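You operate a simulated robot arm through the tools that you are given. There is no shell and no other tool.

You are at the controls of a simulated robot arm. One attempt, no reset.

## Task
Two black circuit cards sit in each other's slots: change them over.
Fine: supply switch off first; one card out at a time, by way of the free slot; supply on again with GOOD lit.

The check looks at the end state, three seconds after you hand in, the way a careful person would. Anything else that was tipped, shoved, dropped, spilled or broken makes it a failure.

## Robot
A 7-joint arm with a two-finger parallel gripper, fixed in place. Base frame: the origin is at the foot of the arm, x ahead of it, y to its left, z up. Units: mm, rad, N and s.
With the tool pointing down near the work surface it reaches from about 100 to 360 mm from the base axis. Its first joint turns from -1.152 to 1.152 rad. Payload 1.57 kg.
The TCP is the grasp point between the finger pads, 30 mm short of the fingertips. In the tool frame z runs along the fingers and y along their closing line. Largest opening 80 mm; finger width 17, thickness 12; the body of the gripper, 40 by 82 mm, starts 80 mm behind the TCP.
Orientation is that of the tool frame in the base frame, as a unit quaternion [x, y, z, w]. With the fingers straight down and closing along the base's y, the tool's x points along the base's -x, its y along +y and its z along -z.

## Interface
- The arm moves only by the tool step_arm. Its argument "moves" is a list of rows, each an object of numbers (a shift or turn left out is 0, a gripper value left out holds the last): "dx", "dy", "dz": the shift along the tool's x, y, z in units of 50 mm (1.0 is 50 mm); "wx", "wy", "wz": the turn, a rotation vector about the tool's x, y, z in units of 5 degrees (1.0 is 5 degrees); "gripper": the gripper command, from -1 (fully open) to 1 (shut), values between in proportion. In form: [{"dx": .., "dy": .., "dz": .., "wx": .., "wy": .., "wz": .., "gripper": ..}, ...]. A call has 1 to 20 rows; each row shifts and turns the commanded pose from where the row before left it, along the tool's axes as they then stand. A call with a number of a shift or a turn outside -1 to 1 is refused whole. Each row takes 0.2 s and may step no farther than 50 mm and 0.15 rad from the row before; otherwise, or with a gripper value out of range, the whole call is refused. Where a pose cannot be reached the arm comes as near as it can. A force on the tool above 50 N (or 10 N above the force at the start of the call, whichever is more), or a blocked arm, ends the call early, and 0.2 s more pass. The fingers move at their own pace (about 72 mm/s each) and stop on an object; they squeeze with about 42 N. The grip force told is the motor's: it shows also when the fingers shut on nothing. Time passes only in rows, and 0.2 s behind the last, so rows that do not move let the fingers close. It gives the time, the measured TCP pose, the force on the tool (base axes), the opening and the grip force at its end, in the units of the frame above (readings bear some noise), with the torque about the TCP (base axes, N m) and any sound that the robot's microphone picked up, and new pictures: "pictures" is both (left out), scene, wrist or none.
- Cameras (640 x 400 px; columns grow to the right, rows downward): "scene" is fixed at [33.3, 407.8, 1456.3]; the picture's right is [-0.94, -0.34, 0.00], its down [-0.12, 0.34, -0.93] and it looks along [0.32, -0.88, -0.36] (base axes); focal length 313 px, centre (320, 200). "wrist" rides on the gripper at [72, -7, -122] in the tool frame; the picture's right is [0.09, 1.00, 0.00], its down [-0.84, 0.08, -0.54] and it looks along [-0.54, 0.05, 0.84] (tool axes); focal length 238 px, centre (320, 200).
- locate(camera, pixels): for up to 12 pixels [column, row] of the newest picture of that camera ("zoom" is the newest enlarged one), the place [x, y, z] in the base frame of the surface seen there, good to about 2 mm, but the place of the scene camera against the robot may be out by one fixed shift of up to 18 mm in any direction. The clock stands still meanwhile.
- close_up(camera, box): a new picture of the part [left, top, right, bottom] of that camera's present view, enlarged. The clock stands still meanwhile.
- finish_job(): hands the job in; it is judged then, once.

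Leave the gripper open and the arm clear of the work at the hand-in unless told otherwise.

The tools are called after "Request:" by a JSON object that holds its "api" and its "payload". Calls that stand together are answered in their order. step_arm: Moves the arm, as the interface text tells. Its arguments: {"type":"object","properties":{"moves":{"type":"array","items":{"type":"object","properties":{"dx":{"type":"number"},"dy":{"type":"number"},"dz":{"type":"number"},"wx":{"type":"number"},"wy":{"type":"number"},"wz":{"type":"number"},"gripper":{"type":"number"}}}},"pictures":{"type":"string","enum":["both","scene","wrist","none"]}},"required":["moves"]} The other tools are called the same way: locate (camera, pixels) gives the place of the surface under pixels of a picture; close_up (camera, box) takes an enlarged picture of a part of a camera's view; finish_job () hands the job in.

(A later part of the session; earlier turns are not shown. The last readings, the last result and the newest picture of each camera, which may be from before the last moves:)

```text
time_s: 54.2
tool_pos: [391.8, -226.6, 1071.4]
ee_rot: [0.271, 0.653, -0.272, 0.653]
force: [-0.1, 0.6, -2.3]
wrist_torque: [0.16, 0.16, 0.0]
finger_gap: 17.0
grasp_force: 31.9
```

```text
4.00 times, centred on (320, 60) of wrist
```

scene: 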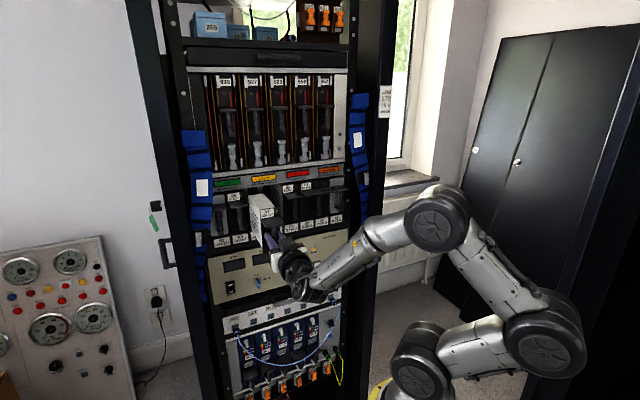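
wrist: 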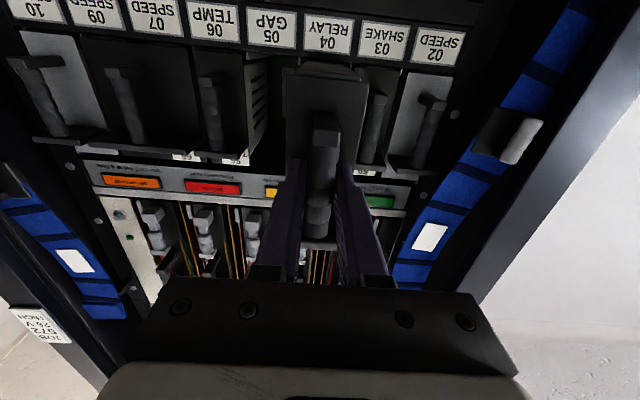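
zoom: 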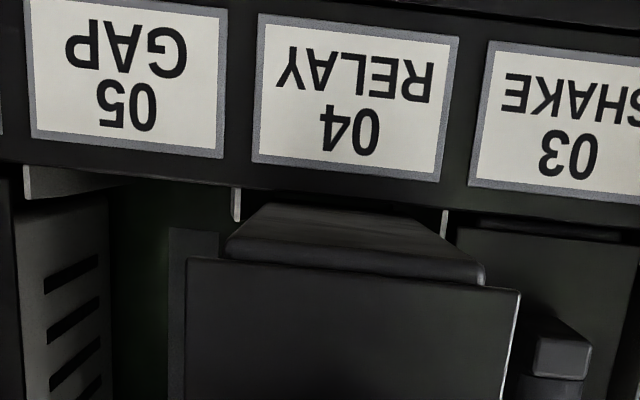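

It has entered cleanly with no extra force. Continuing.

Request:
{"api": "step_arm", "payload": {"moves": [{"dz": 0.1}, {"dz": 0.1}, {"dz": 0.1}, {"dz": 0.1}, {"dz": 0.1}, {"dz": 0.1}, {"dz": 0.1}, {"dz": 0.1}, {"dz": 0.1}, {"dz": 0.1}, {}], "pictures": "wrist"}}

Request:
{"api": "close_up", "payload": {"camera": "wrist", "box": [240, 10, 400, 110]}}

```text
time_s: 56.6
tool_pos: [425.3, -261.7, 1070.9]
ee_rot: [0.27, 0.653, -0.272, 0.653]
force: [0.0, -0.6, -2.0]
wrist_torque: [0.15, 0.18, -0.01]
finger_gap: 16.6
grasp_force: 32.0
```

wrist: 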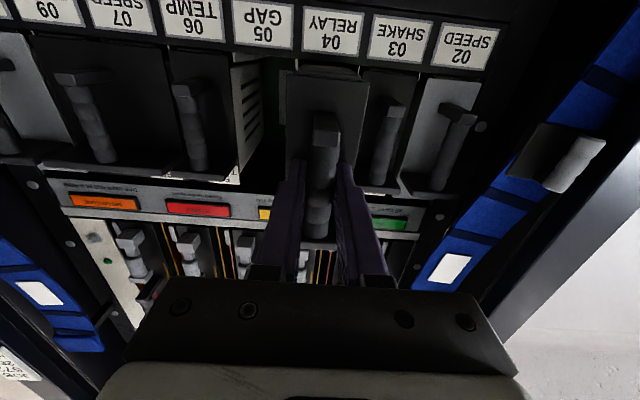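

```text
4.00 times, centred on (320, 60) of wrist
```

zoom: 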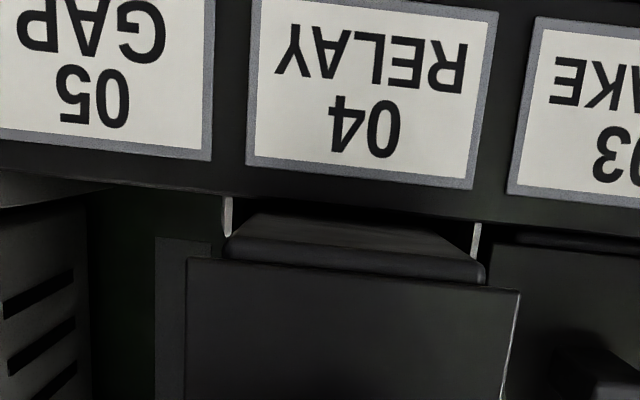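

Feeding well, but the card has drifted about 2 mm right of the rails' centre. I'll shift it back left 1.8 mm and continue.

Request:
{"api": "step_arm", "payload": {"moves": [{"dy": 0.036}, {"dz": 0.1}, {"dz": 0.1}, {"dz": 0.1}, {"dz": 0.1}, {"dz": 0.1}, {"dz": 0.1}, {"dz": 0.1}, {"dz": 0.1}, {"dz": 0.1}, {}], "pictures": "wrist"}}

Request:
{"api": "close_up", "payload": {"camera": "wrist", "box": [240, 10, 400, 110]}}

```text
time_s: 59.0
tool_pos: [461.0, -292.9, 1070.9]
ee_rot: [0.271, 0.653, -0.272, 0.653]
force: [0.1, 0.0, -2.6]
wrist_torque: [0.13, 0.12, -0.02]
finger_gap: 16.7
grasp_force: 31.5
```

wrist: 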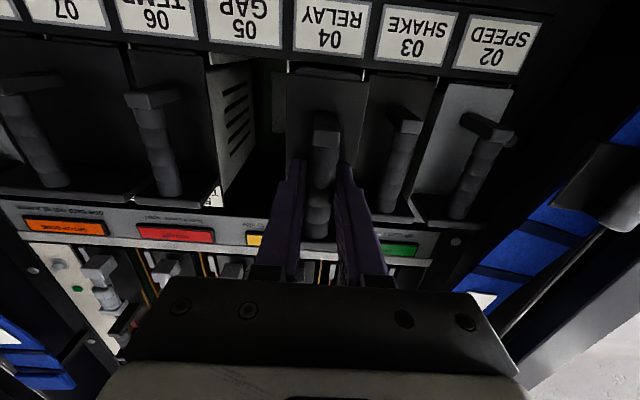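

```text
4.00 times, centred on (320, 60) of wrist
```

zoom: 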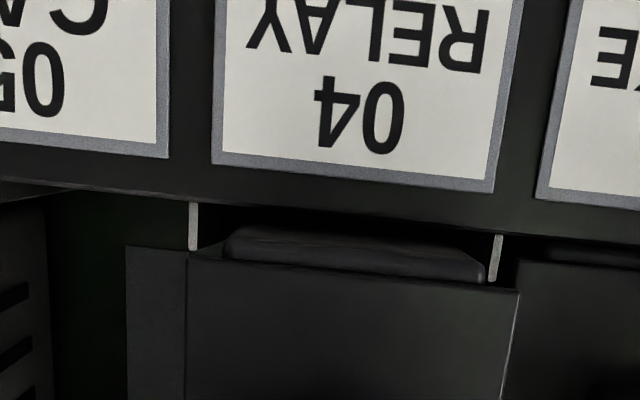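

Centred again (rails 193 and 497, panel 186–520). 30 mm more.

Request:
{"api": "step_arm", "payload": {"moves": [{"dz": 0.1}, {"dz": 0.1}, {"dz": 0.1}, {"dz": 0.1}, {"dz": 0.1}, {"dz": 0.08}, {}], "pictures": "wrist"}}

Request:
{"api": "close_up", "payload": {"camera": "wrist", "box": [200, 10, 440, 160]}}

```text
time_s: 60.6
tool_pos: [480.3, -313.2, 1070.8]
ee_rot: [0.271, 0.653, -0.273, 0.652]
force: [-0.5, 1.1, -2.8]
wrist_torque: [0.2, 0.23, -0.02]
finger_gap: 16.6
grasp_force: 32.0
```

wrist: 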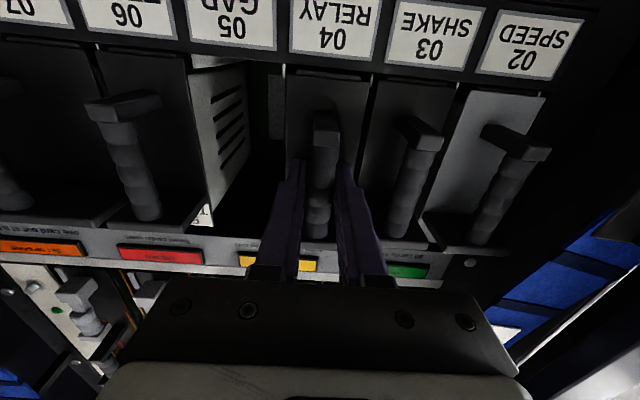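

```text
2.67 times, centred on (320, 85) of wrist
```

zoom: 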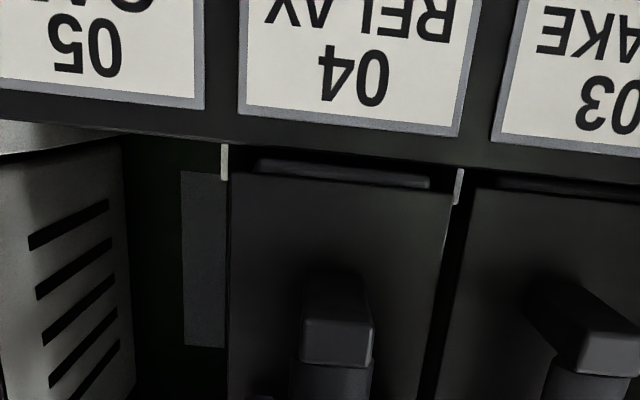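

Depth 561, the panel nearly flush. Final gentle pushes.

Request:
{"api": "step_arm", "payload": {"moves": [{"dz": 0.03}, {"dz": 0.03}, {"dz": 0.03}, {}], "pictures": "wrist"}}

Request:
{"api": "locate", "payload": {"camera": "wrist", "pixels": [[297, 100], [297, 120], [350, 100], [292, 110], [385, 110], [390, 130], [150, 75], [120, 80], [170, 80], [455, 120]]}}

```text
time_s: 61.6
tool_pos: [483.5, -316.4, 1071.4]
ee_rot: [0.27, 0.653, -0.271, 0.653]
force: [-2.7, 2.9, -2.8]
wrist_torque: [0.32, 0.31, 0.03]
finger_gap: 16.7
grasp_force: 31.2
```

wrist: 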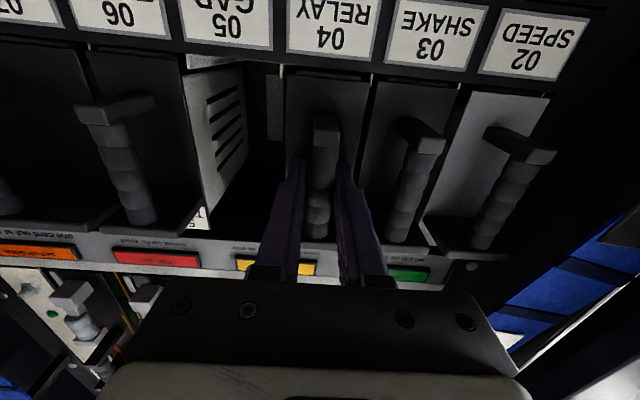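

```text
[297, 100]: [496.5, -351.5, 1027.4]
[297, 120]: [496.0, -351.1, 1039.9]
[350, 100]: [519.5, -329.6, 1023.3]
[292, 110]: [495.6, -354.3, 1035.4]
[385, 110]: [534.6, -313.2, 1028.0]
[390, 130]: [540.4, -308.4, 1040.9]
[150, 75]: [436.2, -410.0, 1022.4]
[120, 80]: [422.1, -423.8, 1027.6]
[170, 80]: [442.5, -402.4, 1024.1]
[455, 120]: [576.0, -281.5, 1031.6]
```

Flush with its neighbours (about 600). I'll push slightly more to feel the stop.

Request:
{"api": "step_arm", "payload": {"moves": [{"dz": 0.03}, {"dz": 0.03}, {}], "pictures": "none"}}

```text
time_s: 62.4
tool_pos: [485.5, -316.4, 1072.2]
ee_rot: [0.27, 0.652, -0.272, 0.654]
force: [-24.2, 17.6, 1.5]
wrist_torque: [-0.11, -0.07, -0.1]
finger_gap: 16.7
grasp_force: 31.7
```

30 N resistance. I'll check the panel depth again against the neighbours with a picture.

Request:
{"api": "step_arm", "payload": {"moves": [{"dz": 0.015}, {}], "pictures": "both"}}

Request:
{"api": "locate", "payload": {"camera": "wrist", "pixels": [[297, 100], [297, 120], [350, 100], [292, 110], [350, 110], [385, 110], [390, 130], [395, 110], [120, 80], [170, 80], [140, 90], [160, 70]]}}

Request:
{"api": "close_up", "payload": {"camera": "scene", "box": [205, 165, 325, 255]}}

Request:
{"api": "close_up", "payload": {"camera": "wrist", "box": [240, 40, 480, 200]}}

```text
time_s: 63.0
tool_pos: [487.2, -317.2, 1071.4]
ee_rot: [0.27, 0.653, -0.271, 0.654]
force: [-22.3, 18.8, 1.0]
wrist_torque: [-0.03, -0.02, -0.01]
finger_gap: 16.6
grasp_force: 31.9
```

scene: 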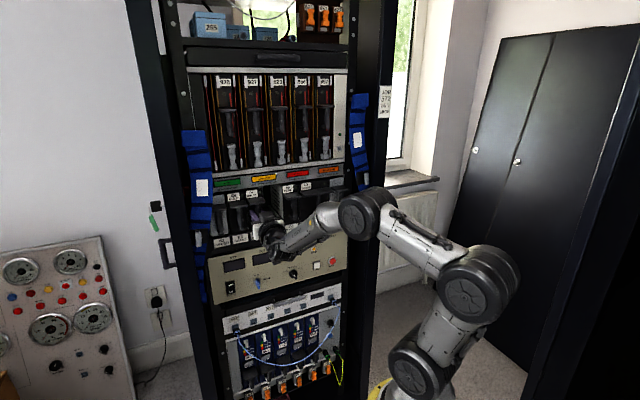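
wrist: 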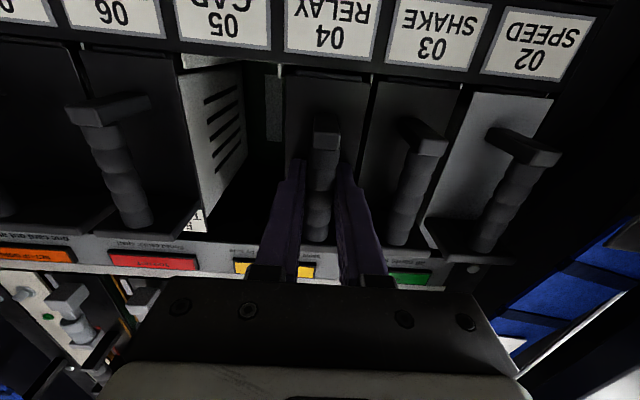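

```text
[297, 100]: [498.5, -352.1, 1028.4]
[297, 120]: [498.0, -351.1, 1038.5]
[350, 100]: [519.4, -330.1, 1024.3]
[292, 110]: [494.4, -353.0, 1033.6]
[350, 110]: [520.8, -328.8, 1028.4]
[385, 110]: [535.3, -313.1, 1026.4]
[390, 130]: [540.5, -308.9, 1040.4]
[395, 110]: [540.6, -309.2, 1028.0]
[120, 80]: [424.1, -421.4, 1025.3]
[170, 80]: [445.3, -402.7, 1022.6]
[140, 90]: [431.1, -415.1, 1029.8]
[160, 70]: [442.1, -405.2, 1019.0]
```

```text
4.44 times, centred on (265, 210) of scene
```

zoom: 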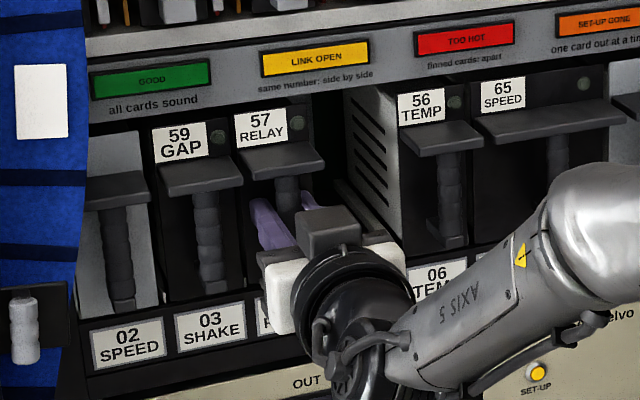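

```text
2.50 times, centred on (360, 120) of wrist
```

zoom: 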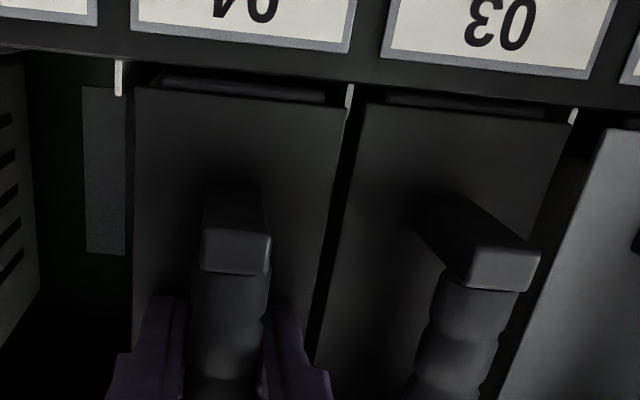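

Card 57 is flush at its stop in slot 04. I'll relieve the push, open, and back straight out.

Request:
{"api": "step_arm", "payload": {"moves": [{"dz": -0.05}, {"gripper": -0.1}, {}, {"dz": -0.15}, {"dz": -0.3}, {"dz": -0.5}, {"dz": -0.5}, {"dz": -0.5}, {}], "pictures": "wrist"}}

Request:
{"api": "close_up", "payload": {"camera": "wrist", "box": [200, 20, 440, 200]}}

```text
time_s: 65.0
tool_pos: [415.4, -248.3, 1068.8]
ee_rot: [0.271, 0.653, -0.272, 0.653]
force: [-0.4, 0.4, 0.1]
wrist_torque: [0.0, -0.04, 0.01]
finger_gap: 43.9
grasp_force: 0.2
```

wrist: 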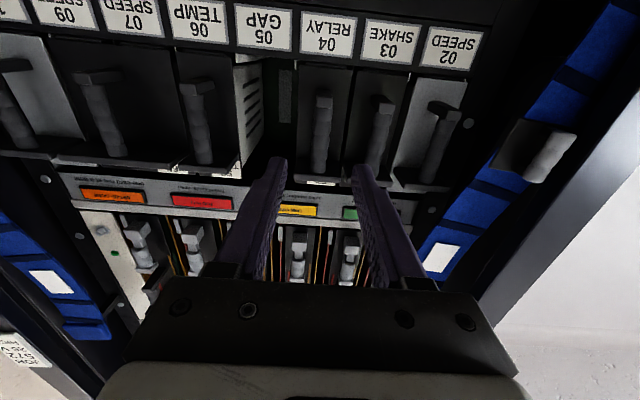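

```text
2.22 times, centred on (320, 110) of wrist
```

zoom: 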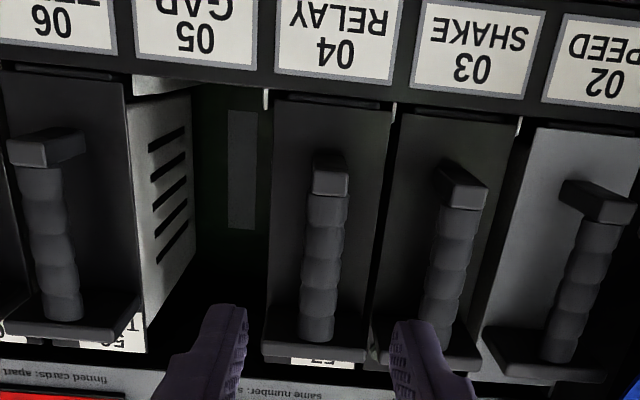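

Released cleanly. Now on to card 59 in slot 03: shift 55 mm left.

Request:
{"api": "step_arm", "payload": {"moves": [{"dy": 0.55}, {"dy": 0.55}, {}, {}], "pictures": "wrist"}}

Request:
{"api": "close_up", "payload": {"camera": "wrist", "box": [220, 20, 420, 180]}}

```text
time_s: 66.0
tool_pos: [453.9, -211.2, 1071.5]
ee_rot: [0.27, 0.653, -0.272, 0.653]
force: [0.4, 0.0, -0.3]
wrist_torque: [0.02, 0.03, 0.0]
finger_gap: 44.1
grasp_force: 0.0
```

wrist: 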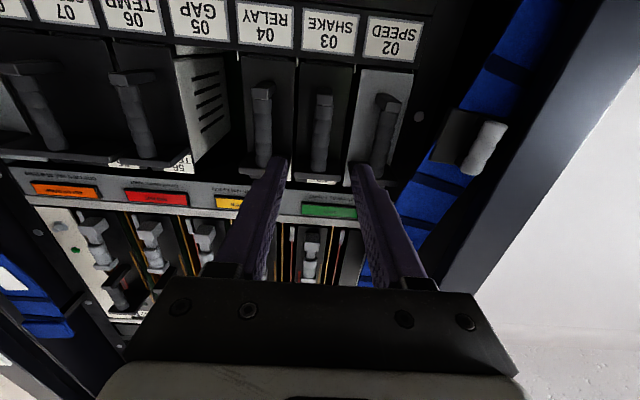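

```text
2.50 times, centred on (320, 100) of wrist
```

zoom: 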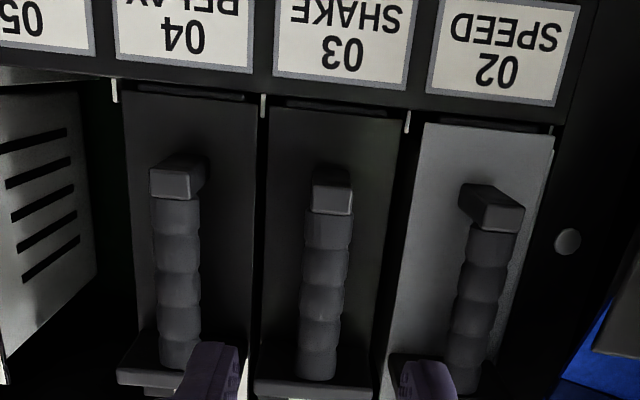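

Locating the handle of card 59 in slot 03 for centring.

Request:
{"api": "locate", "payload": {"camera": "zoom", "pixels": [[332, 200], [328, 240], [325, 275], [322, 305], [319, 335], [305, 290], [341, 290], [173, 250], [176, 290]]}}

```text
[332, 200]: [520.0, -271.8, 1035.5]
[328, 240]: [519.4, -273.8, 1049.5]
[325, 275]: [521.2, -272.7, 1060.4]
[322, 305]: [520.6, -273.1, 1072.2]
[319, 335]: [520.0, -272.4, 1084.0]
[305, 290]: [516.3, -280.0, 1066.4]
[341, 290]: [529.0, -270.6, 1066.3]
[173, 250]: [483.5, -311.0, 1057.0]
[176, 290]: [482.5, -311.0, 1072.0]
```

The handle is at u≈-175. I'll shift left 1.8 mm and slide the fingers around it, stopping short to verify.

Request:
{"api": "step_arm", "payload": {"moves": [{"dy": 0.036}, {"dz": 0.5}, {"dz": 0.5}, {"dz": 0.4}, {"dz": 0.25}, {"dz": 0.16}, {}], "pictures": "wrist"}}

Request:
{"api": "close_up", "payload": {"camera": "wrist", "box": [220, 60, 420, 260]}}

```text
time_s: 67.6
tool_pos: [519.7, -269.9, 1070.8]
ee_rot: [0.271, 0.653, -0.273, 0.653]
force: [-0.2, 0.2, 0.5]
wrist_torque: [-0.02, 0.0, 0.01]
finger_gap: 44.1
grasp_force: 0.1
```

wrist: 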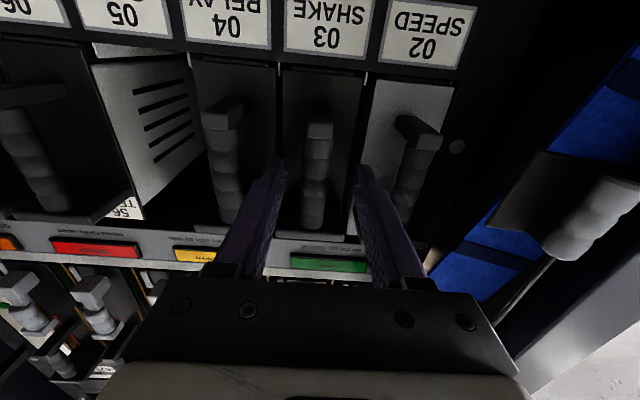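

```text
2.00 times, centred on (320, 160) of wrist
```

zoom: 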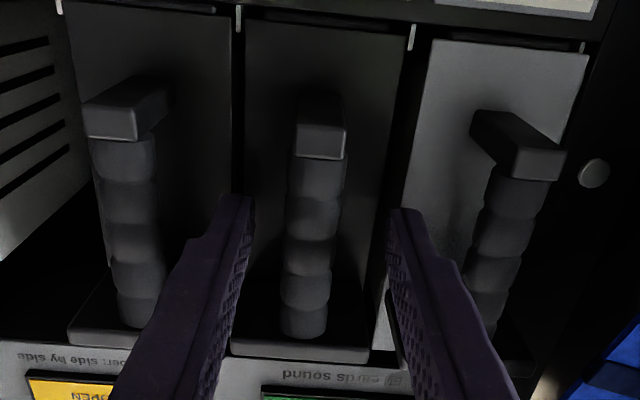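

The handle is about 2.7 mm right of the finger midline, so I'll correct that, go in 6 mm more, and close.

Request:
{"api": "step_arm", "payload": {"moves": [{"dy": -0.054}, {"dz": 0.12}, {}, {"gripper": 1}, {}, {}, {}], "pictures": "wrist"}}

```text
time_s: 69.2
tool_pos: [521.3, -277.0, 1072.2]
ee_rot: [0.271, 0.652, -0.272, 0.653]
force: [0.9, -1.6, 0.2]
wrist_torque: [-0.06, -0.05, -0.08]
finger_gap: 16.7
grasp_force: 31.8
```

wrist: 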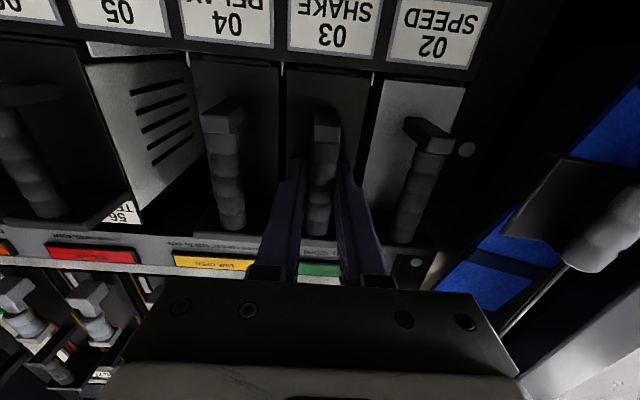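

Gripped at 16.7 mm. I'll pull out slowly and check the forces mid-way.

Request:
{"api": "step_arm", "payload": {"moves": [{"dz": -0.06}, {"dz": -0.08}, {"dz": -0.1}, {"dz": -0.12}, {"dz": -0.16}, {"dz": -0.2}, {"dz": -0.2}, {"dz": -0.2}, {}], "pictures": "wrist"}}

```text
time_s: 71.2
tool_pos: [481.4, -238.1, 1072.2]
ee_rot: [0.271, 0.653, -0.272, 0.653]
force: [0.5, -0.4, 0.9]
wrist_torque: [-0.11, -0.2, -0.05]
finger_gap: 16.7
grasp_force: 32.2
```

wrist: 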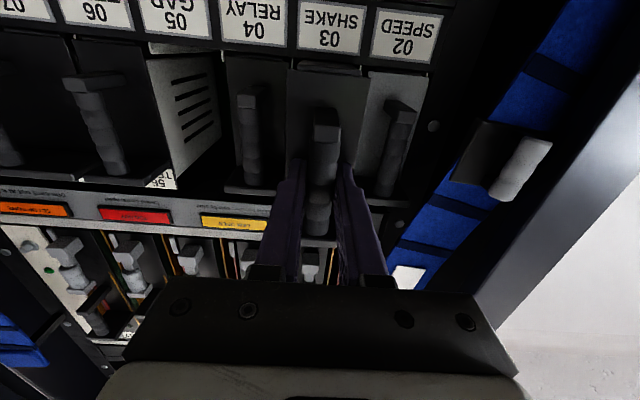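

Slight upward contact at the far end, so I'll raise 1.2 mm and continue out.

Request:
{"api": "step_arm", "payload": {"moves": [{"dx": -0.024}, {"dz": -0.2}, {"dz": -0.2}, {"dz": -0.2}, {"dz": -0.2}, {}], "pictures": "none"}}

```text
time_s: 72.6
tool_pos: [453.2, -208.5, 1072.3]
ee_rot: [0.271, 0.653, -0.271, 0.653]
force: [-0.5, 0.0, -0.3]
wrist_torque: [0.17, 0.08, 0.04]
finger_gap: 16.9
grasp_force: 32.4
```

Free hanging now. I'll pull the remaining 100 mm.

Request:
{"api": "step_arm", "payload": {"moves": [{"dz": -0.2}, {"dz": -0.2}, {"dz": -0.2}, {"dz": -0.2}, {"dz": -0.2}, {"dz": -0.2}, {"dz": -0.2}, {"dz": -0.2}, {"dz": -0.2}, {"dz": -0.2}, {}], "pictures": "both"}}

Request:
{"api": "close_up", "payload": {"camera": "scene", "box": [205, 165, 325, 255]}}

Request:
{"api": "close_up", "payload": {"camera": "wrist", "box": [240, 20, 400, 120]}}

```text
time_s: 75.0
tool_pos: [383.8, -138.1, 1073.7]
ee_rot: [0.271, 0.653, -0.273, 0.653]
force: [0.4, 0.4, 0.1]
wrist_torque: [0.17, 0.15, 0.03]
finger_gap: 16.5
grasp_force: 32.1
```

scene: 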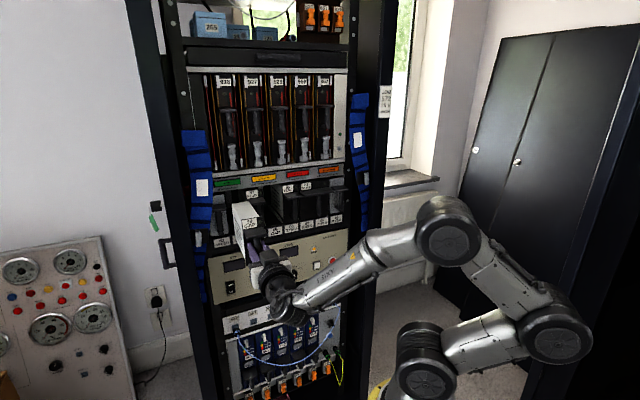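
wrist: 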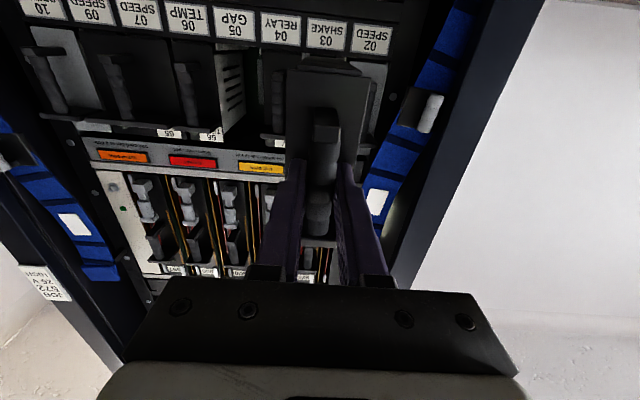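

```text
4.44 times, centred on (265, 210) of scene
```

zoom: 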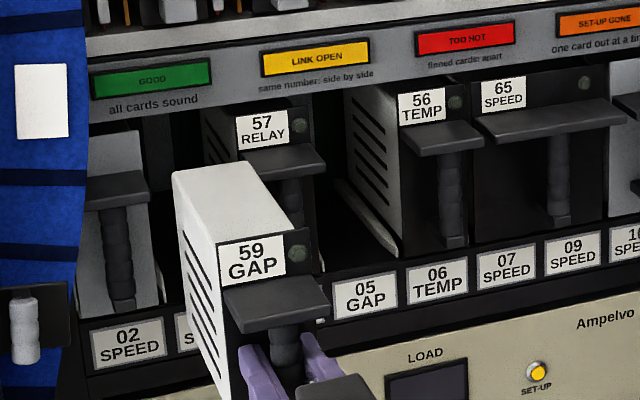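

```text
4.00 times, centred on (320, 70) of wrist
```

zoom: 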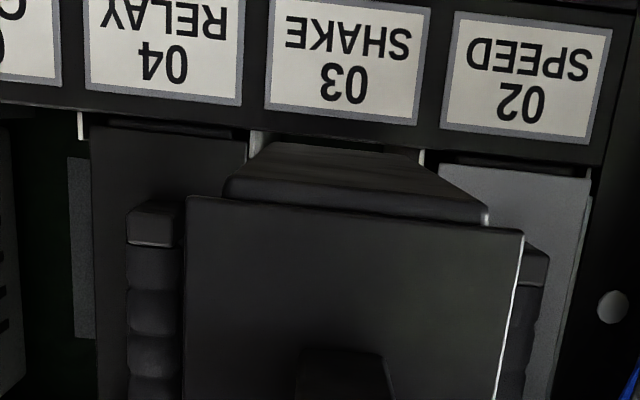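

Card 59 is out, with 57 staying in slot 04. I'll measure its underside level before shifting.

Request:
{"api": "locate", "payload": {"camera": "zoom", "pixels": [[340, 155], [343, 165], [347, 180], [350, 192], [352, 202], [275, 152], [405, 165], [245, 190], [465, 208], [255, 140], [421, 160], [80, 125]]}}

```text
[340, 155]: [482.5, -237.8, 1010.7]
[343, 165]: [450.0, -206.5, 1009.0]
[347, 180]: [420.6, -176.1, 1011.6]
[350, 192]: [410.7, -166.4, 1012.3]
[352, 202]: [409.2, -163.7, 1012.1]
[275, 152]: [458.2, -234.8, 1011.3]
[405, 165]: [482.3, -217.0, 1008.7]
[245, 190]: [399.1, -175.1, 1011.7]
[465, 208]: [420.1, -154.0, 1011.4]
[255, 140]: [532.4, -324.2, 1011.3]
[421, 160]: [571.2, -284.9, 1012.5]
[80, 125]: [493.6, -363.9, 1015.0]
```

The card droops about 1.1° (1011.8 near, about 1009.5 far). I'll pitch up 1.1°, raise 1 mm, back off 8 mm more, and move 110 mm right in front of slot 05.

Request:
{"api": "step_arm", "payload": {"moves": [{"dz": -0.16}, {"wy": -0.22, "dx": -0.02}, {"dy": -0.275}, {"dy": -0.275}, {"dy": -0.275}, {"dy": -0.275}, {"dy": -0.275}, {"dy": -0.275}, {"dy": -0.275}, {"dy": -0.275}, {}, {}], "pictures": "both"}}

Request:
{"api": "close_up", "payload": {"camera": "wrist", "box": [240, 10, 400, 110]}}

```text
time_s: 77.6
tool_pos: [301.1, -211.9, 1074.3]
ee_rot: [0.268, 0.647, -0.274, 0.659]
force: [0.0, -0.6, -2.4]
wrist_torque: [0.16, 0.15, 0.0]
finger_gap: 17.0
grasp_force: 31.7
```

scene: 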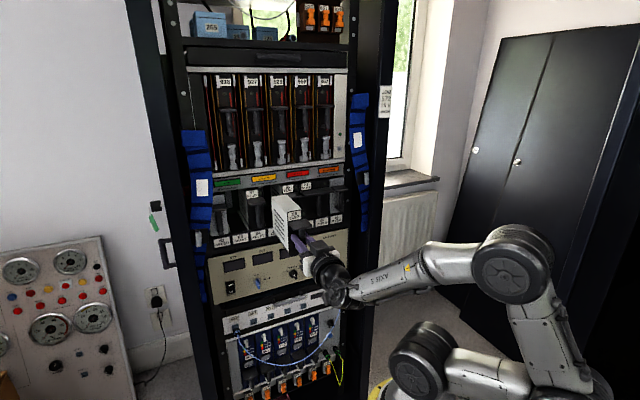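
wrist: 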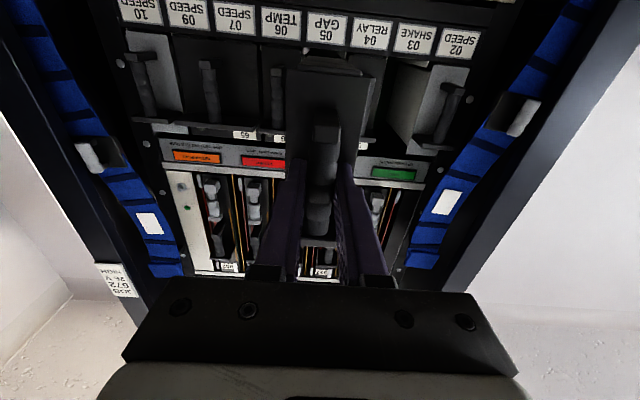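

```text
4.00 times, centred on (320, 60) of wrist
```

zoom: 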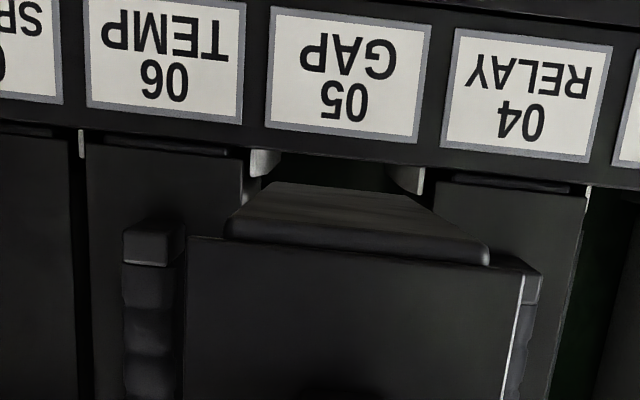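

It's in front of slot 05 and looks sideways-centred between the rails. I'll check the height again with locate.

Request:
{"api": "locate", "payload": {"camera": "zoom", "pixels": [[340, 195], [343, 205], [347, 220], [350, 232], [352, 242], [280, 192], [405, 205], [245, 230], [465, 248], [340, 150], [340, 155], [422, 178]]}}

```text
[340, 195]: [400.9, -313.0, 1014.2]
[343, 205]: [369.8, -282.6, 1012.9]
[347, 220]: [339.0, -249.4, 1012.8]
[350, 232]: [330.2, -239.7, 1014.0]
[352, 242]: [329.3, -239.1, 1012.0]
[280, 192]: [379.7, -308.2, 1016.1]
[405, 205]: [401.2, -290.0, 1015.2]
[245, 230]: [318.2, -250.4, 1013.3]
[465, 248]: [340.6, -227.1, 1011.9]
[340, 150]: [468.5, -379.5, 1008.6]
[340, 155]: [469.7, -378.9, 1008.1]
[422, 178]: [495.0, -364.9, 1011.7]
```

The far end is slightly high (1015 against 1013 near), so I'll trim the pitch down 0.4° and advance to the mouth.

Request:
{"api": "step_arm", "payload": {"moves": [{"wy": 0.08}, {"dz": 0.2, "dx": 0.0024}, {"dz": 0.2, "dx": 0.0024}, {"dz": 0.2, "dx": 0.0024}, {"dz": 0.2, "dx": 0.0024}, {"dz": 0.14, "dx": 0.0017}, {}, {}], "pictures": "both"}}

Request:
{"api": "close_up", "payload": {"camera": "wrist", "box": [240, 10, 400, 110]}}

```text
time_s: 79.4
tool_pos: [332.6, -245.0, 1072.6]
ee_rot: [0.27, 0.649, -0.274, 0.657]
force: [0.0, 1.0, -2.3]
wrist_torque: [0.13, 0.12, 0.01]
finger_gap: 16.5
grasp_force: 32.2
```

scene: 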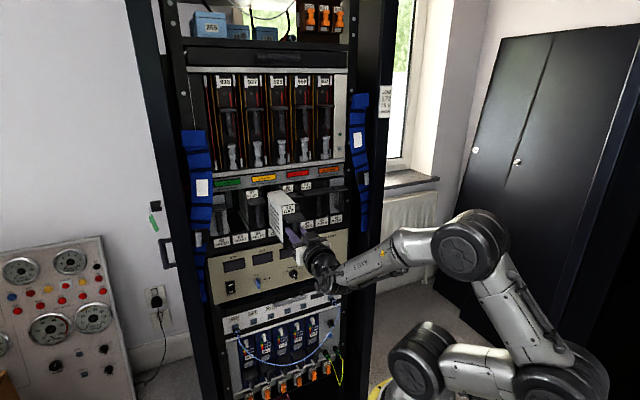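
wrist: 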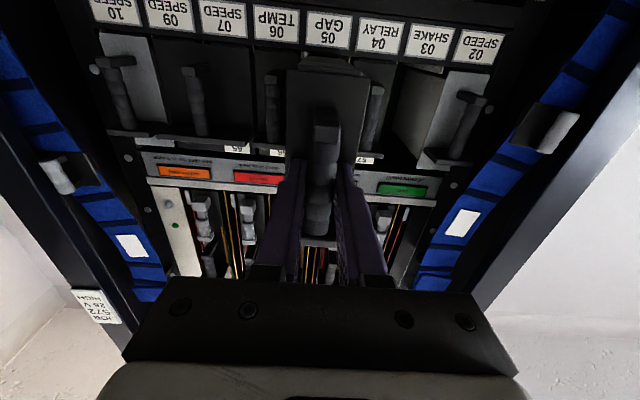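

```text
4.00 times, centred on (320, 60) of wrist
```

zoom: 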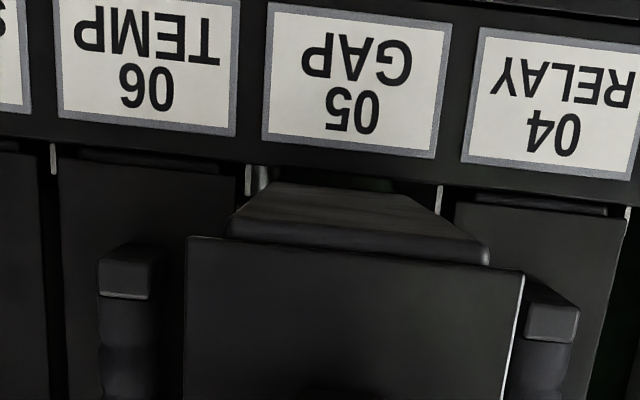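

At the mouth: the card is about 1.3 mm right of centre and clear above the lip by a margin similar to the earlier successful insertions. I'll nudge left 1.2 mm and feed in slowly.

Request:
{"api": "step_arm", "payload": {"moves": [{"dy": 0.024}, {"dz": 0.08, "dx": 0.001}, {"dz": 0.08, "dx": 0.001}, {"dz": 0.08, "dx": 0.001}, {"dz": 0.08, "dx": 0.001}, {"dz": 0.08, "dx": 0.001}, {"dz": 0.08, "dx": 0.001}, {"dz": 0.08, "dx": 0.001}, {}], "pictures": "wrist"}}

Request:
{"api": "close_up", "payload": {"camera": "wrist", "box": [240, 10, 400, 110]}}

```text
time_s: 81.4
tool_pos: [352.8, -263.9, 1073.5]
ee_rot: [0.27, 0.649, -0.274, 0.657]
force: [0.6, 0.7, -2.8]
wrist_torque: [0.15, 0.14, -0.01]
finger_gap: 16.5
grasp_force: 31.6
```

wrist: 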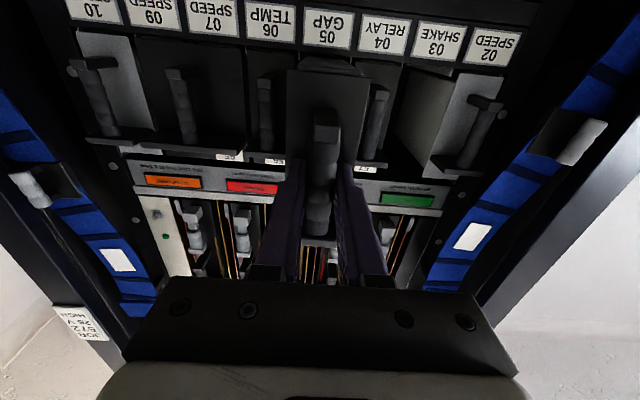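

```text
4.00 times, centred on (320, 60) of wrist
```

zoom: 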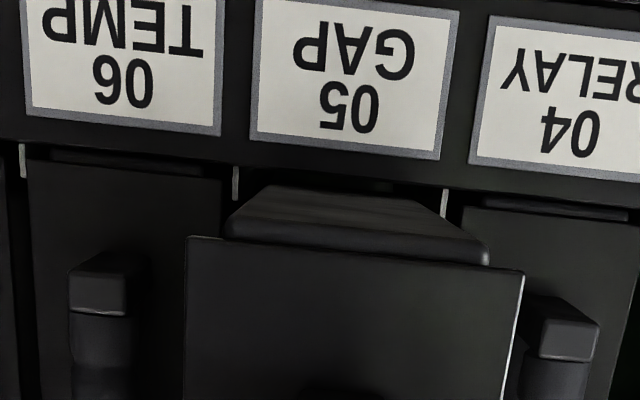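

Entered with no contact, centred (rails 236 and 444). Continuing 50 mm.

Request:
{"api": "step_arm", "payload": {"moves": [{"dz": 0.1, "dx": 0.0012}, {"dz": 0.1, "dx": 0.0012}, {"dz": 0.1, "dx": 0.0012}, {"dz": 0.1, "dx": 0.0012}, {"dz": 0.1, "dx": 0.0012}, {"dz": 0.1, "dx": 0.0012}, {"dz": 0.1, "dx": 0.0012}, {"dz": 0.1, "dx": 0.0012}, {"dz": 0.1, "dx": 0.0012}, {"dz": 0.1, "dx": 0.0012}, {}], "pictures": "wrist"}}

Request:
{"api": "close_up", "payload": {"camera": "wrist", "box": [240, 10, 400, 110]}}

```text
time_s: 83.8
tool_pos: [389.8, -300.7, 1071.9]
ee_rot: [0.268, 0.649, -0.273, 0.658]
force: [0.4, -0.4, -1.2]
wrist_torque: [0.14, 0.15, 0.0]
finger_gap: 16.4
grasp_force: 31.7
```

wrist: 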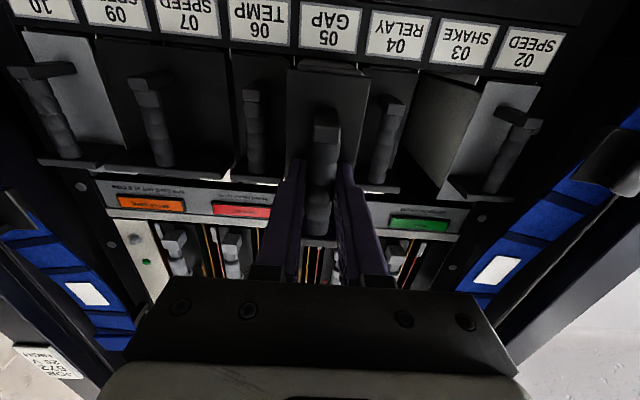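

```text
4.00 times, centred on (320, 60) of wrist
```

zoom: 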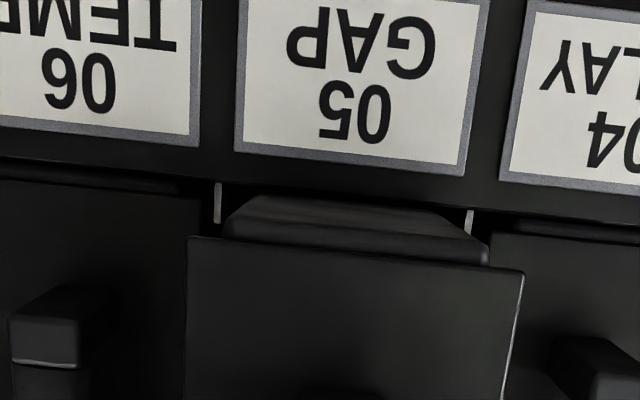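

Still centred. Another 45 mm.

Request:
{"api": "step_arm", "payload": {"moves": [{"dz": 0.1, "dx": 0.0012}, {"dz": 0.1, "dx": 0.0012}, {"dz": 0.1, "dx": 0.0012}, {"dz": 0.1, "dx": 0.0012}, {"dz": 0.1, "dx": 0.0012}, {"dz": 0.1, "dx": 0.0012}, {"dz": 0.1, "dx": 0.0012}, {"dz": 0.1, "dx": 0.0012}, {"dz": 0.1, "dx": 0.0012}, {}], "pictures": "wrist"}}

Request:
{"api": "close_up", "payload": {"camera": "wrist", "box": [240, 10, 400, 110]}}

```text
time_s: 86.0
tool_pos: [420.4, -330.5, 1072.7]
ee_rot: [0.269, 0.65, -0.272, 0.657]
force: [0.9, -0.2, -2.6]
wrist_torque: [0.16, 0.14, 0.01]
finger_gap: 16.8
grasp_force: 31.8
```

wrist: 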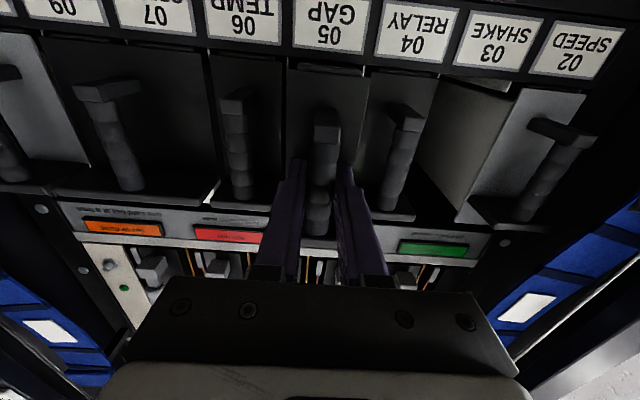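

```text
4.00 times, centred on (320, 60) of wrist
```

zoom: 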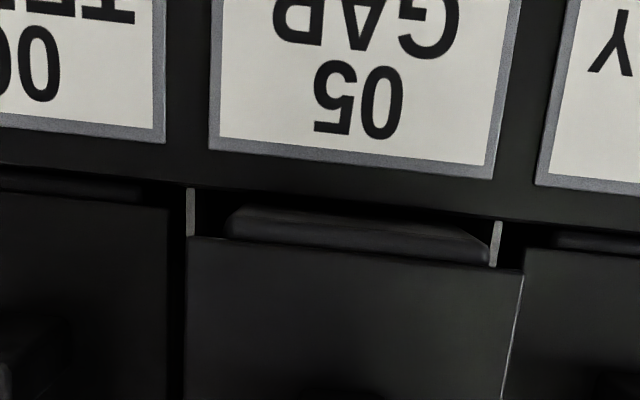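

Gaps on both sides are about even (6 and 7 mm). 28 mm more.

Request:
{"api": "step_arm", "payload": {"moves": [{"dz": 0.1, "dx": 0.0012}, {"dz": 0.1, "dx": 0.0012}, {"dz": 0.1, "dx": 0.0012}, {"dz": 0.1, "dx": 0.0012}, {"dz": 0.08, "dx": 0.001}, {"dz": 0.08, "dx": 0.001}, {}], "pictures": "wrist"}}

Request:
{"api": "close_up", "payload": {"camera": "wrist", "box": [200, 10, 440, 160]}}

```text
time_s: 87.6
tool_pos: [442.7, -352.4, 1072.7]
ee_rot: [0.269, 0.65, -0.273, 0.657]
force: [0.7, -0.2, -1.7]
wrist_torque: [0.13, 0.15, 0.0]
finger_gap: 16.6
grasp_force: 31.6
```

wrist: 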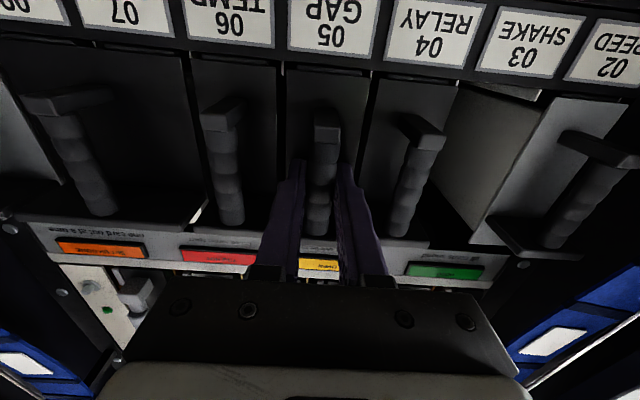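

```text
2.67 times, centred on (320, 85) of wrist
```

zoom: 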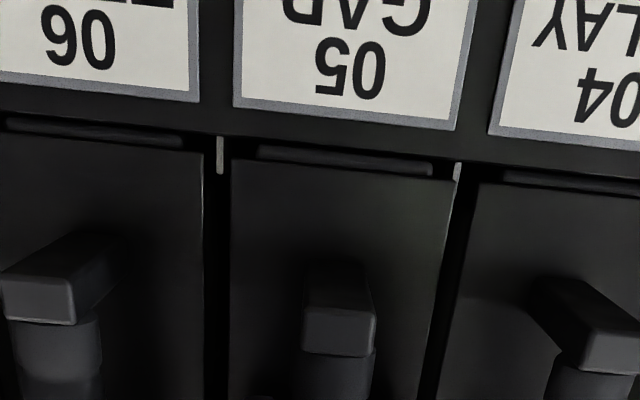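

Depth 562, still free. Final gentle pushes to the stop.

Request:
{"api": "step_arm", "payload": {"moves": [{"dz": 0.03}, {"dz": 0.03}, {"dz": 0.03}, {}], "pictures": "wrist"}}

Request:
{"api": "locate", "payload": {"camera": "wrist", "pixels": [[297, 90], [297, 110], [350, 95], [292, 100], [350, 105], [385, 110], [380, 125], [390, 100], [200, 80], [260, 80], [260, 100], [245, 120]]}}

```text
time_s: 88.6
tool_pos: [444.6, -354.5, 1072.5]
ee_rot: [0.268, 0.65, -0.272, 0.657]
force: [-2.9, 3.0, -1.9]
wrist_torque: [0.28, 0.26, -0.01]
finger_gap: 16.7
grasp_force: 31.6
```

wrist: 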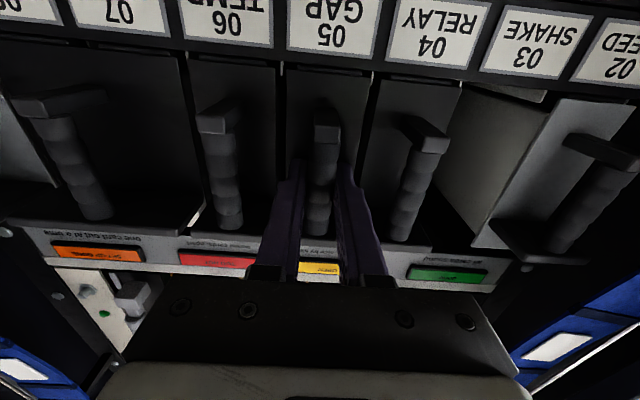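

```text
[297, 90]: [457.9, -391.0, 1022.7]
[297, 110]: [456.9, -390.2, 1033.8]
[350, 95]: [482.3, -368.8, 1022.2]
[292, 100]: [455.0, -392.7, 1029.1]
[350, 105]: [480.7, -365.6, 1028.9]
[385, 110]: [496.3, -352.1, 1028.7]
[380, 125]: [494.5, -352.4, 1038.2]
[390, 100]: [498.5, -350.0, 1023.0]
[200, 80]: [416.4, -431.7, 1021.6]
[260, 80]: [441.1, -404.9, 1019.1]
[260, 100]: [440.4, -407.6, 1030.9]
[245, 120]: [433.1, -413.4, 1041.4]
```

Flush (about 599.8 against 599.4). I'll push on until I feel the firm stop.

Request:
{"api": "step_arm", "payload": {"moves": [{"dz": 0.03}, {"dz": 0.03}, {}], "pictures": "none"}}

```text
time_s: 89.4
tool_pos: [447.1, -356.4, 1072.6]
ee_rot: [0.269, 0.648, -0.274, 0.658]
force: [-21.8, 18.6, 1.7]
wrist_torque: [-0.04, -0.07, 0.01]
finger_gap: 16.9
grasp_force: 31.8
```

Firm stop at 29 N, the same as for card 57. A last tiny push, then relieve, open and back out.

Request:
{"api": "step_arm", "payload": {"moves": [{"dz": 0.015}, {}, {"dz": -0.06}, {"gripper": -0.1}, {}, {"dz": -0.15}, {"dz": -0.3}, {"dz": -0.5}, {"dz": -0.5}, {"dz": -0.5}, {}], "pictures": "both"}}

Request:
{"api": "close_up", "payload": {"camera": "wrist", "box": [160, 20, 440, 200]}}

Request:
{"api": "close_up", "payload": {"camera": "scene", "box": [205, 165, 345, 265]}}

```text
time_s: 91.8
tool_pos: [374.4, -286.3, 1070.0]
ee_rot: [0.269, 0.649, -0.273, 0.657]
force: [0.1, 0.5, -0.1]
wrist_torque: [0.02, 0.02, 0.01]
finger_gap: 43.9
grasp_force: 0.0
```

scene: 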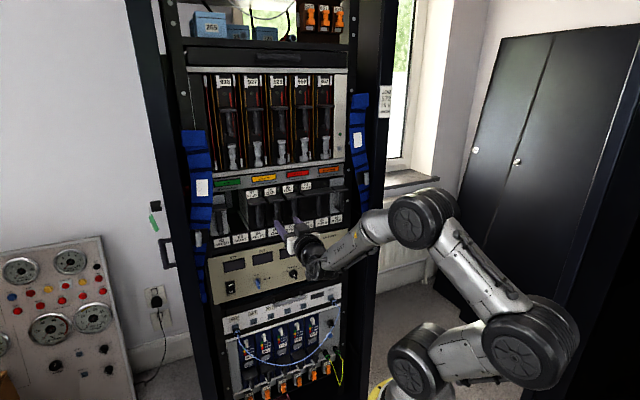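
wrist: 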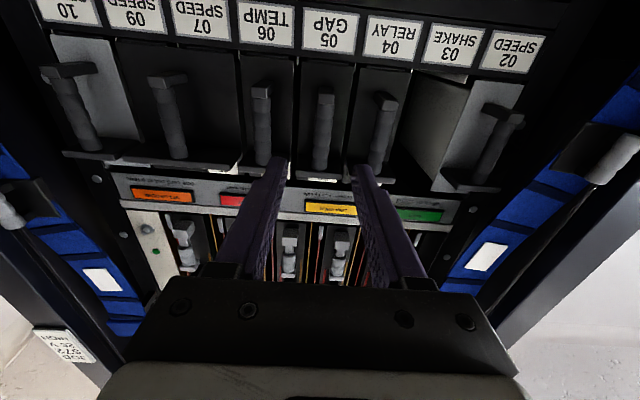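

```text
2.22 times, centred on (300, 110) of wrist
```

zoom: 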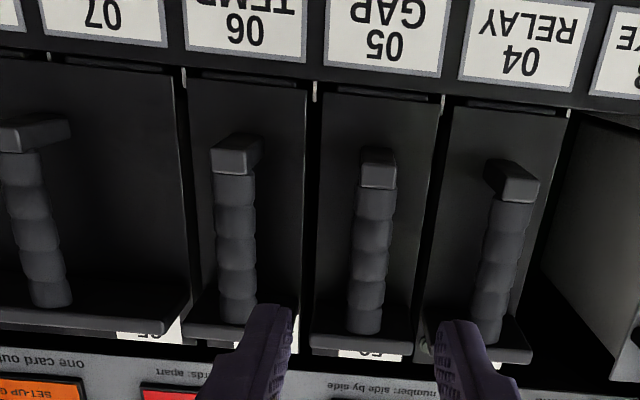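

```text
4.00 times, centred on (275, 215) of scene
```

zoom: 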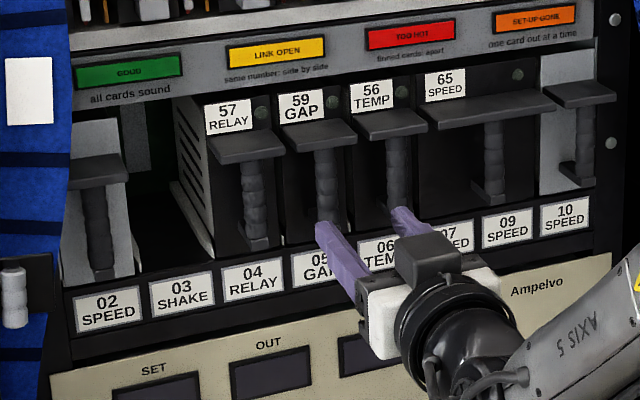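

The cards have changed places: 57 RELAY in slot 04, 59 GAP in slot 05, slot 03 free again. Next I'll level the tool, shut the fingers and move in front of the supply rocker, this time its lower ON half (z ≈ 815).

Request:
{"api": "step_arm", "payload": {"moves": [{"dz": -0.5, "gripper": 1}, {"wy": 0.148}, {"dx": 0.7, "dy": 0.45}, {"dx": 0.7, "dy": 0.45}, {"dx": 0.7, "dy": 0.45}, {"dx": 0.7, "dy": 0.45}, {"dx": 0.7, "dy": 0.45}, {"dx": 0.7, "dy": 0.45}, {"dx": 0.7, "dy": 0.45}, {}, {}], "pictures": "both"}}

Request:
{"api": "close_up", "payload": {"camera": "wrist", "box": [260, 20, 420, 140]}}

```text
time_s: 94.2
tool_pos: [469.4, -157.1, 823.9]
ee_rot: [0.271, 0.653, -0.272, 0.653]
force: [0.0, -0.4, -1.0]
wrist_torque: [0.01, -0.02, -0.01]
finger_gap: 0.0
grasp_force: 21.7
```

scene: 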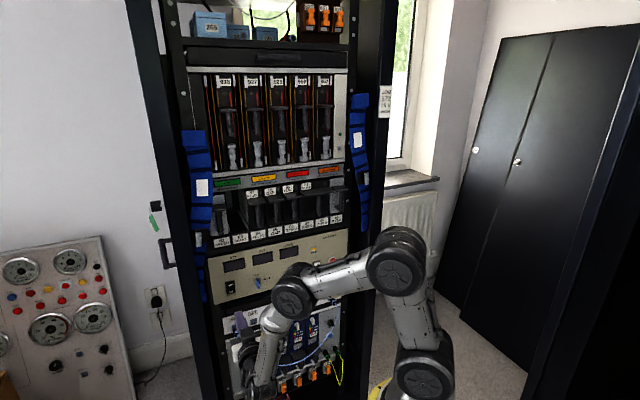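
wrist: 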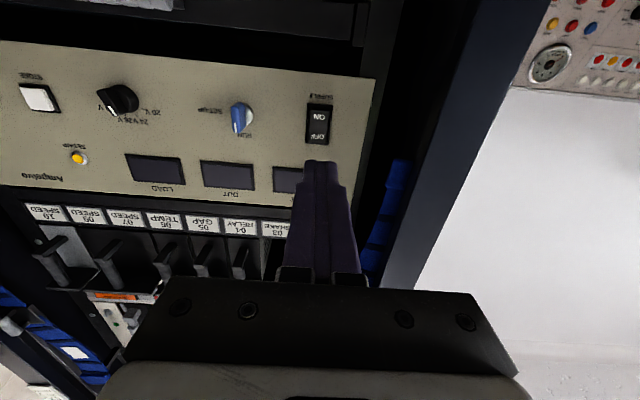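

```text
3.33 times, centred on (340, 80) of wrist
```

zoom: 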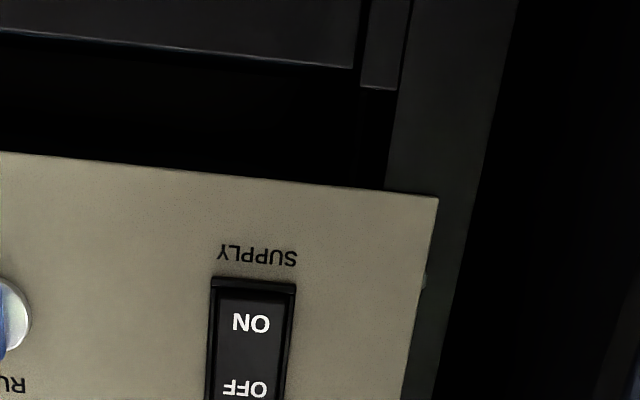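

The rocker shows ON at about (319,117) and OFF at about (319,137). I'll locate its ON half.

Request:
{"api": "locate", "payload": {"camera": "wrist", "pixels": [[318, 110], [318, 114], [318, 118], [318, 122], [318, 128], [318, 136], [310, 118], [328, 118], [318, 106], [304, 120]]}}

Request:
{"api": "close_up", "payload": {"camera": "wrist", "box": [280, 90, 360, 150]}}

```text
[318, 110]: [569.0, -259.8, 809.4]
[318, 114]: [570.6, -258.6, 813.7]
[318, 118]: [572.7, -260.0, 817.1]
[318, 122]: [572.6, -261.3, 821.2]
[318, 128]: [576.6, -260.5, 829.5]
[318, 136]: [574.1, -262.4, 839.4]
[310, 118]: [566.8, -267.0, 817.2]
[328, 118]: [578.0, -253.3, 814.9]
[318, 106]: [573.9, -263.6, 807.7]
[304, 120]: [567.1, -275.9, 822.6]
```

```text
6.67 times, centred on (320, 120) of wrist
```

zoom: 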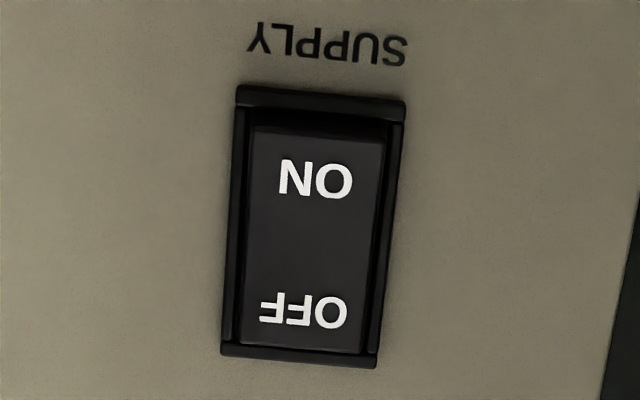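

The ON half now stands proud (depth ~587 at z 810–817). I'll lower to z≈816 and approach to about 4 mm short of it.

Request:
{"api": "step_arm", "payload": {"moves": [{"dx": 0.16, "dy": 0.014}, {"dz": 0.7}, {"dz": 0.7}, {"dz": 0.7}, {}, {}], "pictures": "wrist"}}

Request:
{"api": "close_up", "payload": {"camera": "wrist", "box": [260, 100, 380, 200]}}

```text
time_s: 95.6
tool_pos: [543.3, -230.8, 817.5]
ee_rot: [0.27, 0.653, -0.272, 0.653]
force: [-0.6, 0.5, 0.5]
wrist_torque: [-0.03, -0.01, 0.01]
finger_gap: 0.2
grasp_force: 21.1
```

wrist: 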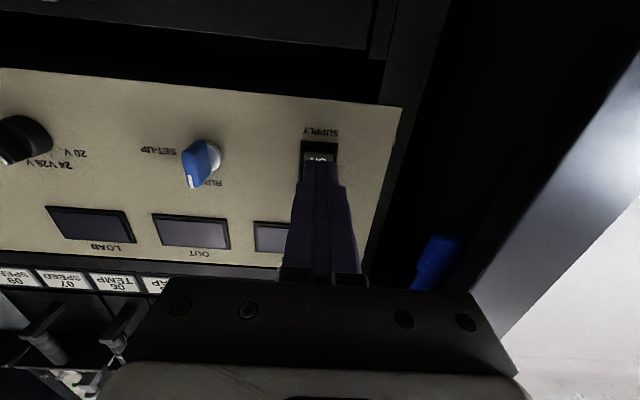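

```text
4.00 times, centred on (320, 150) of wrist
```

zoom: 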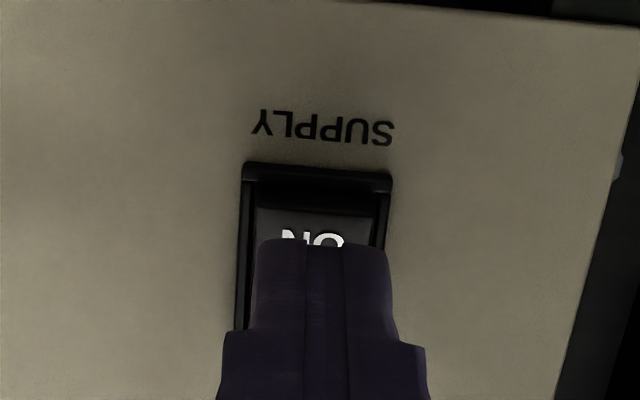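

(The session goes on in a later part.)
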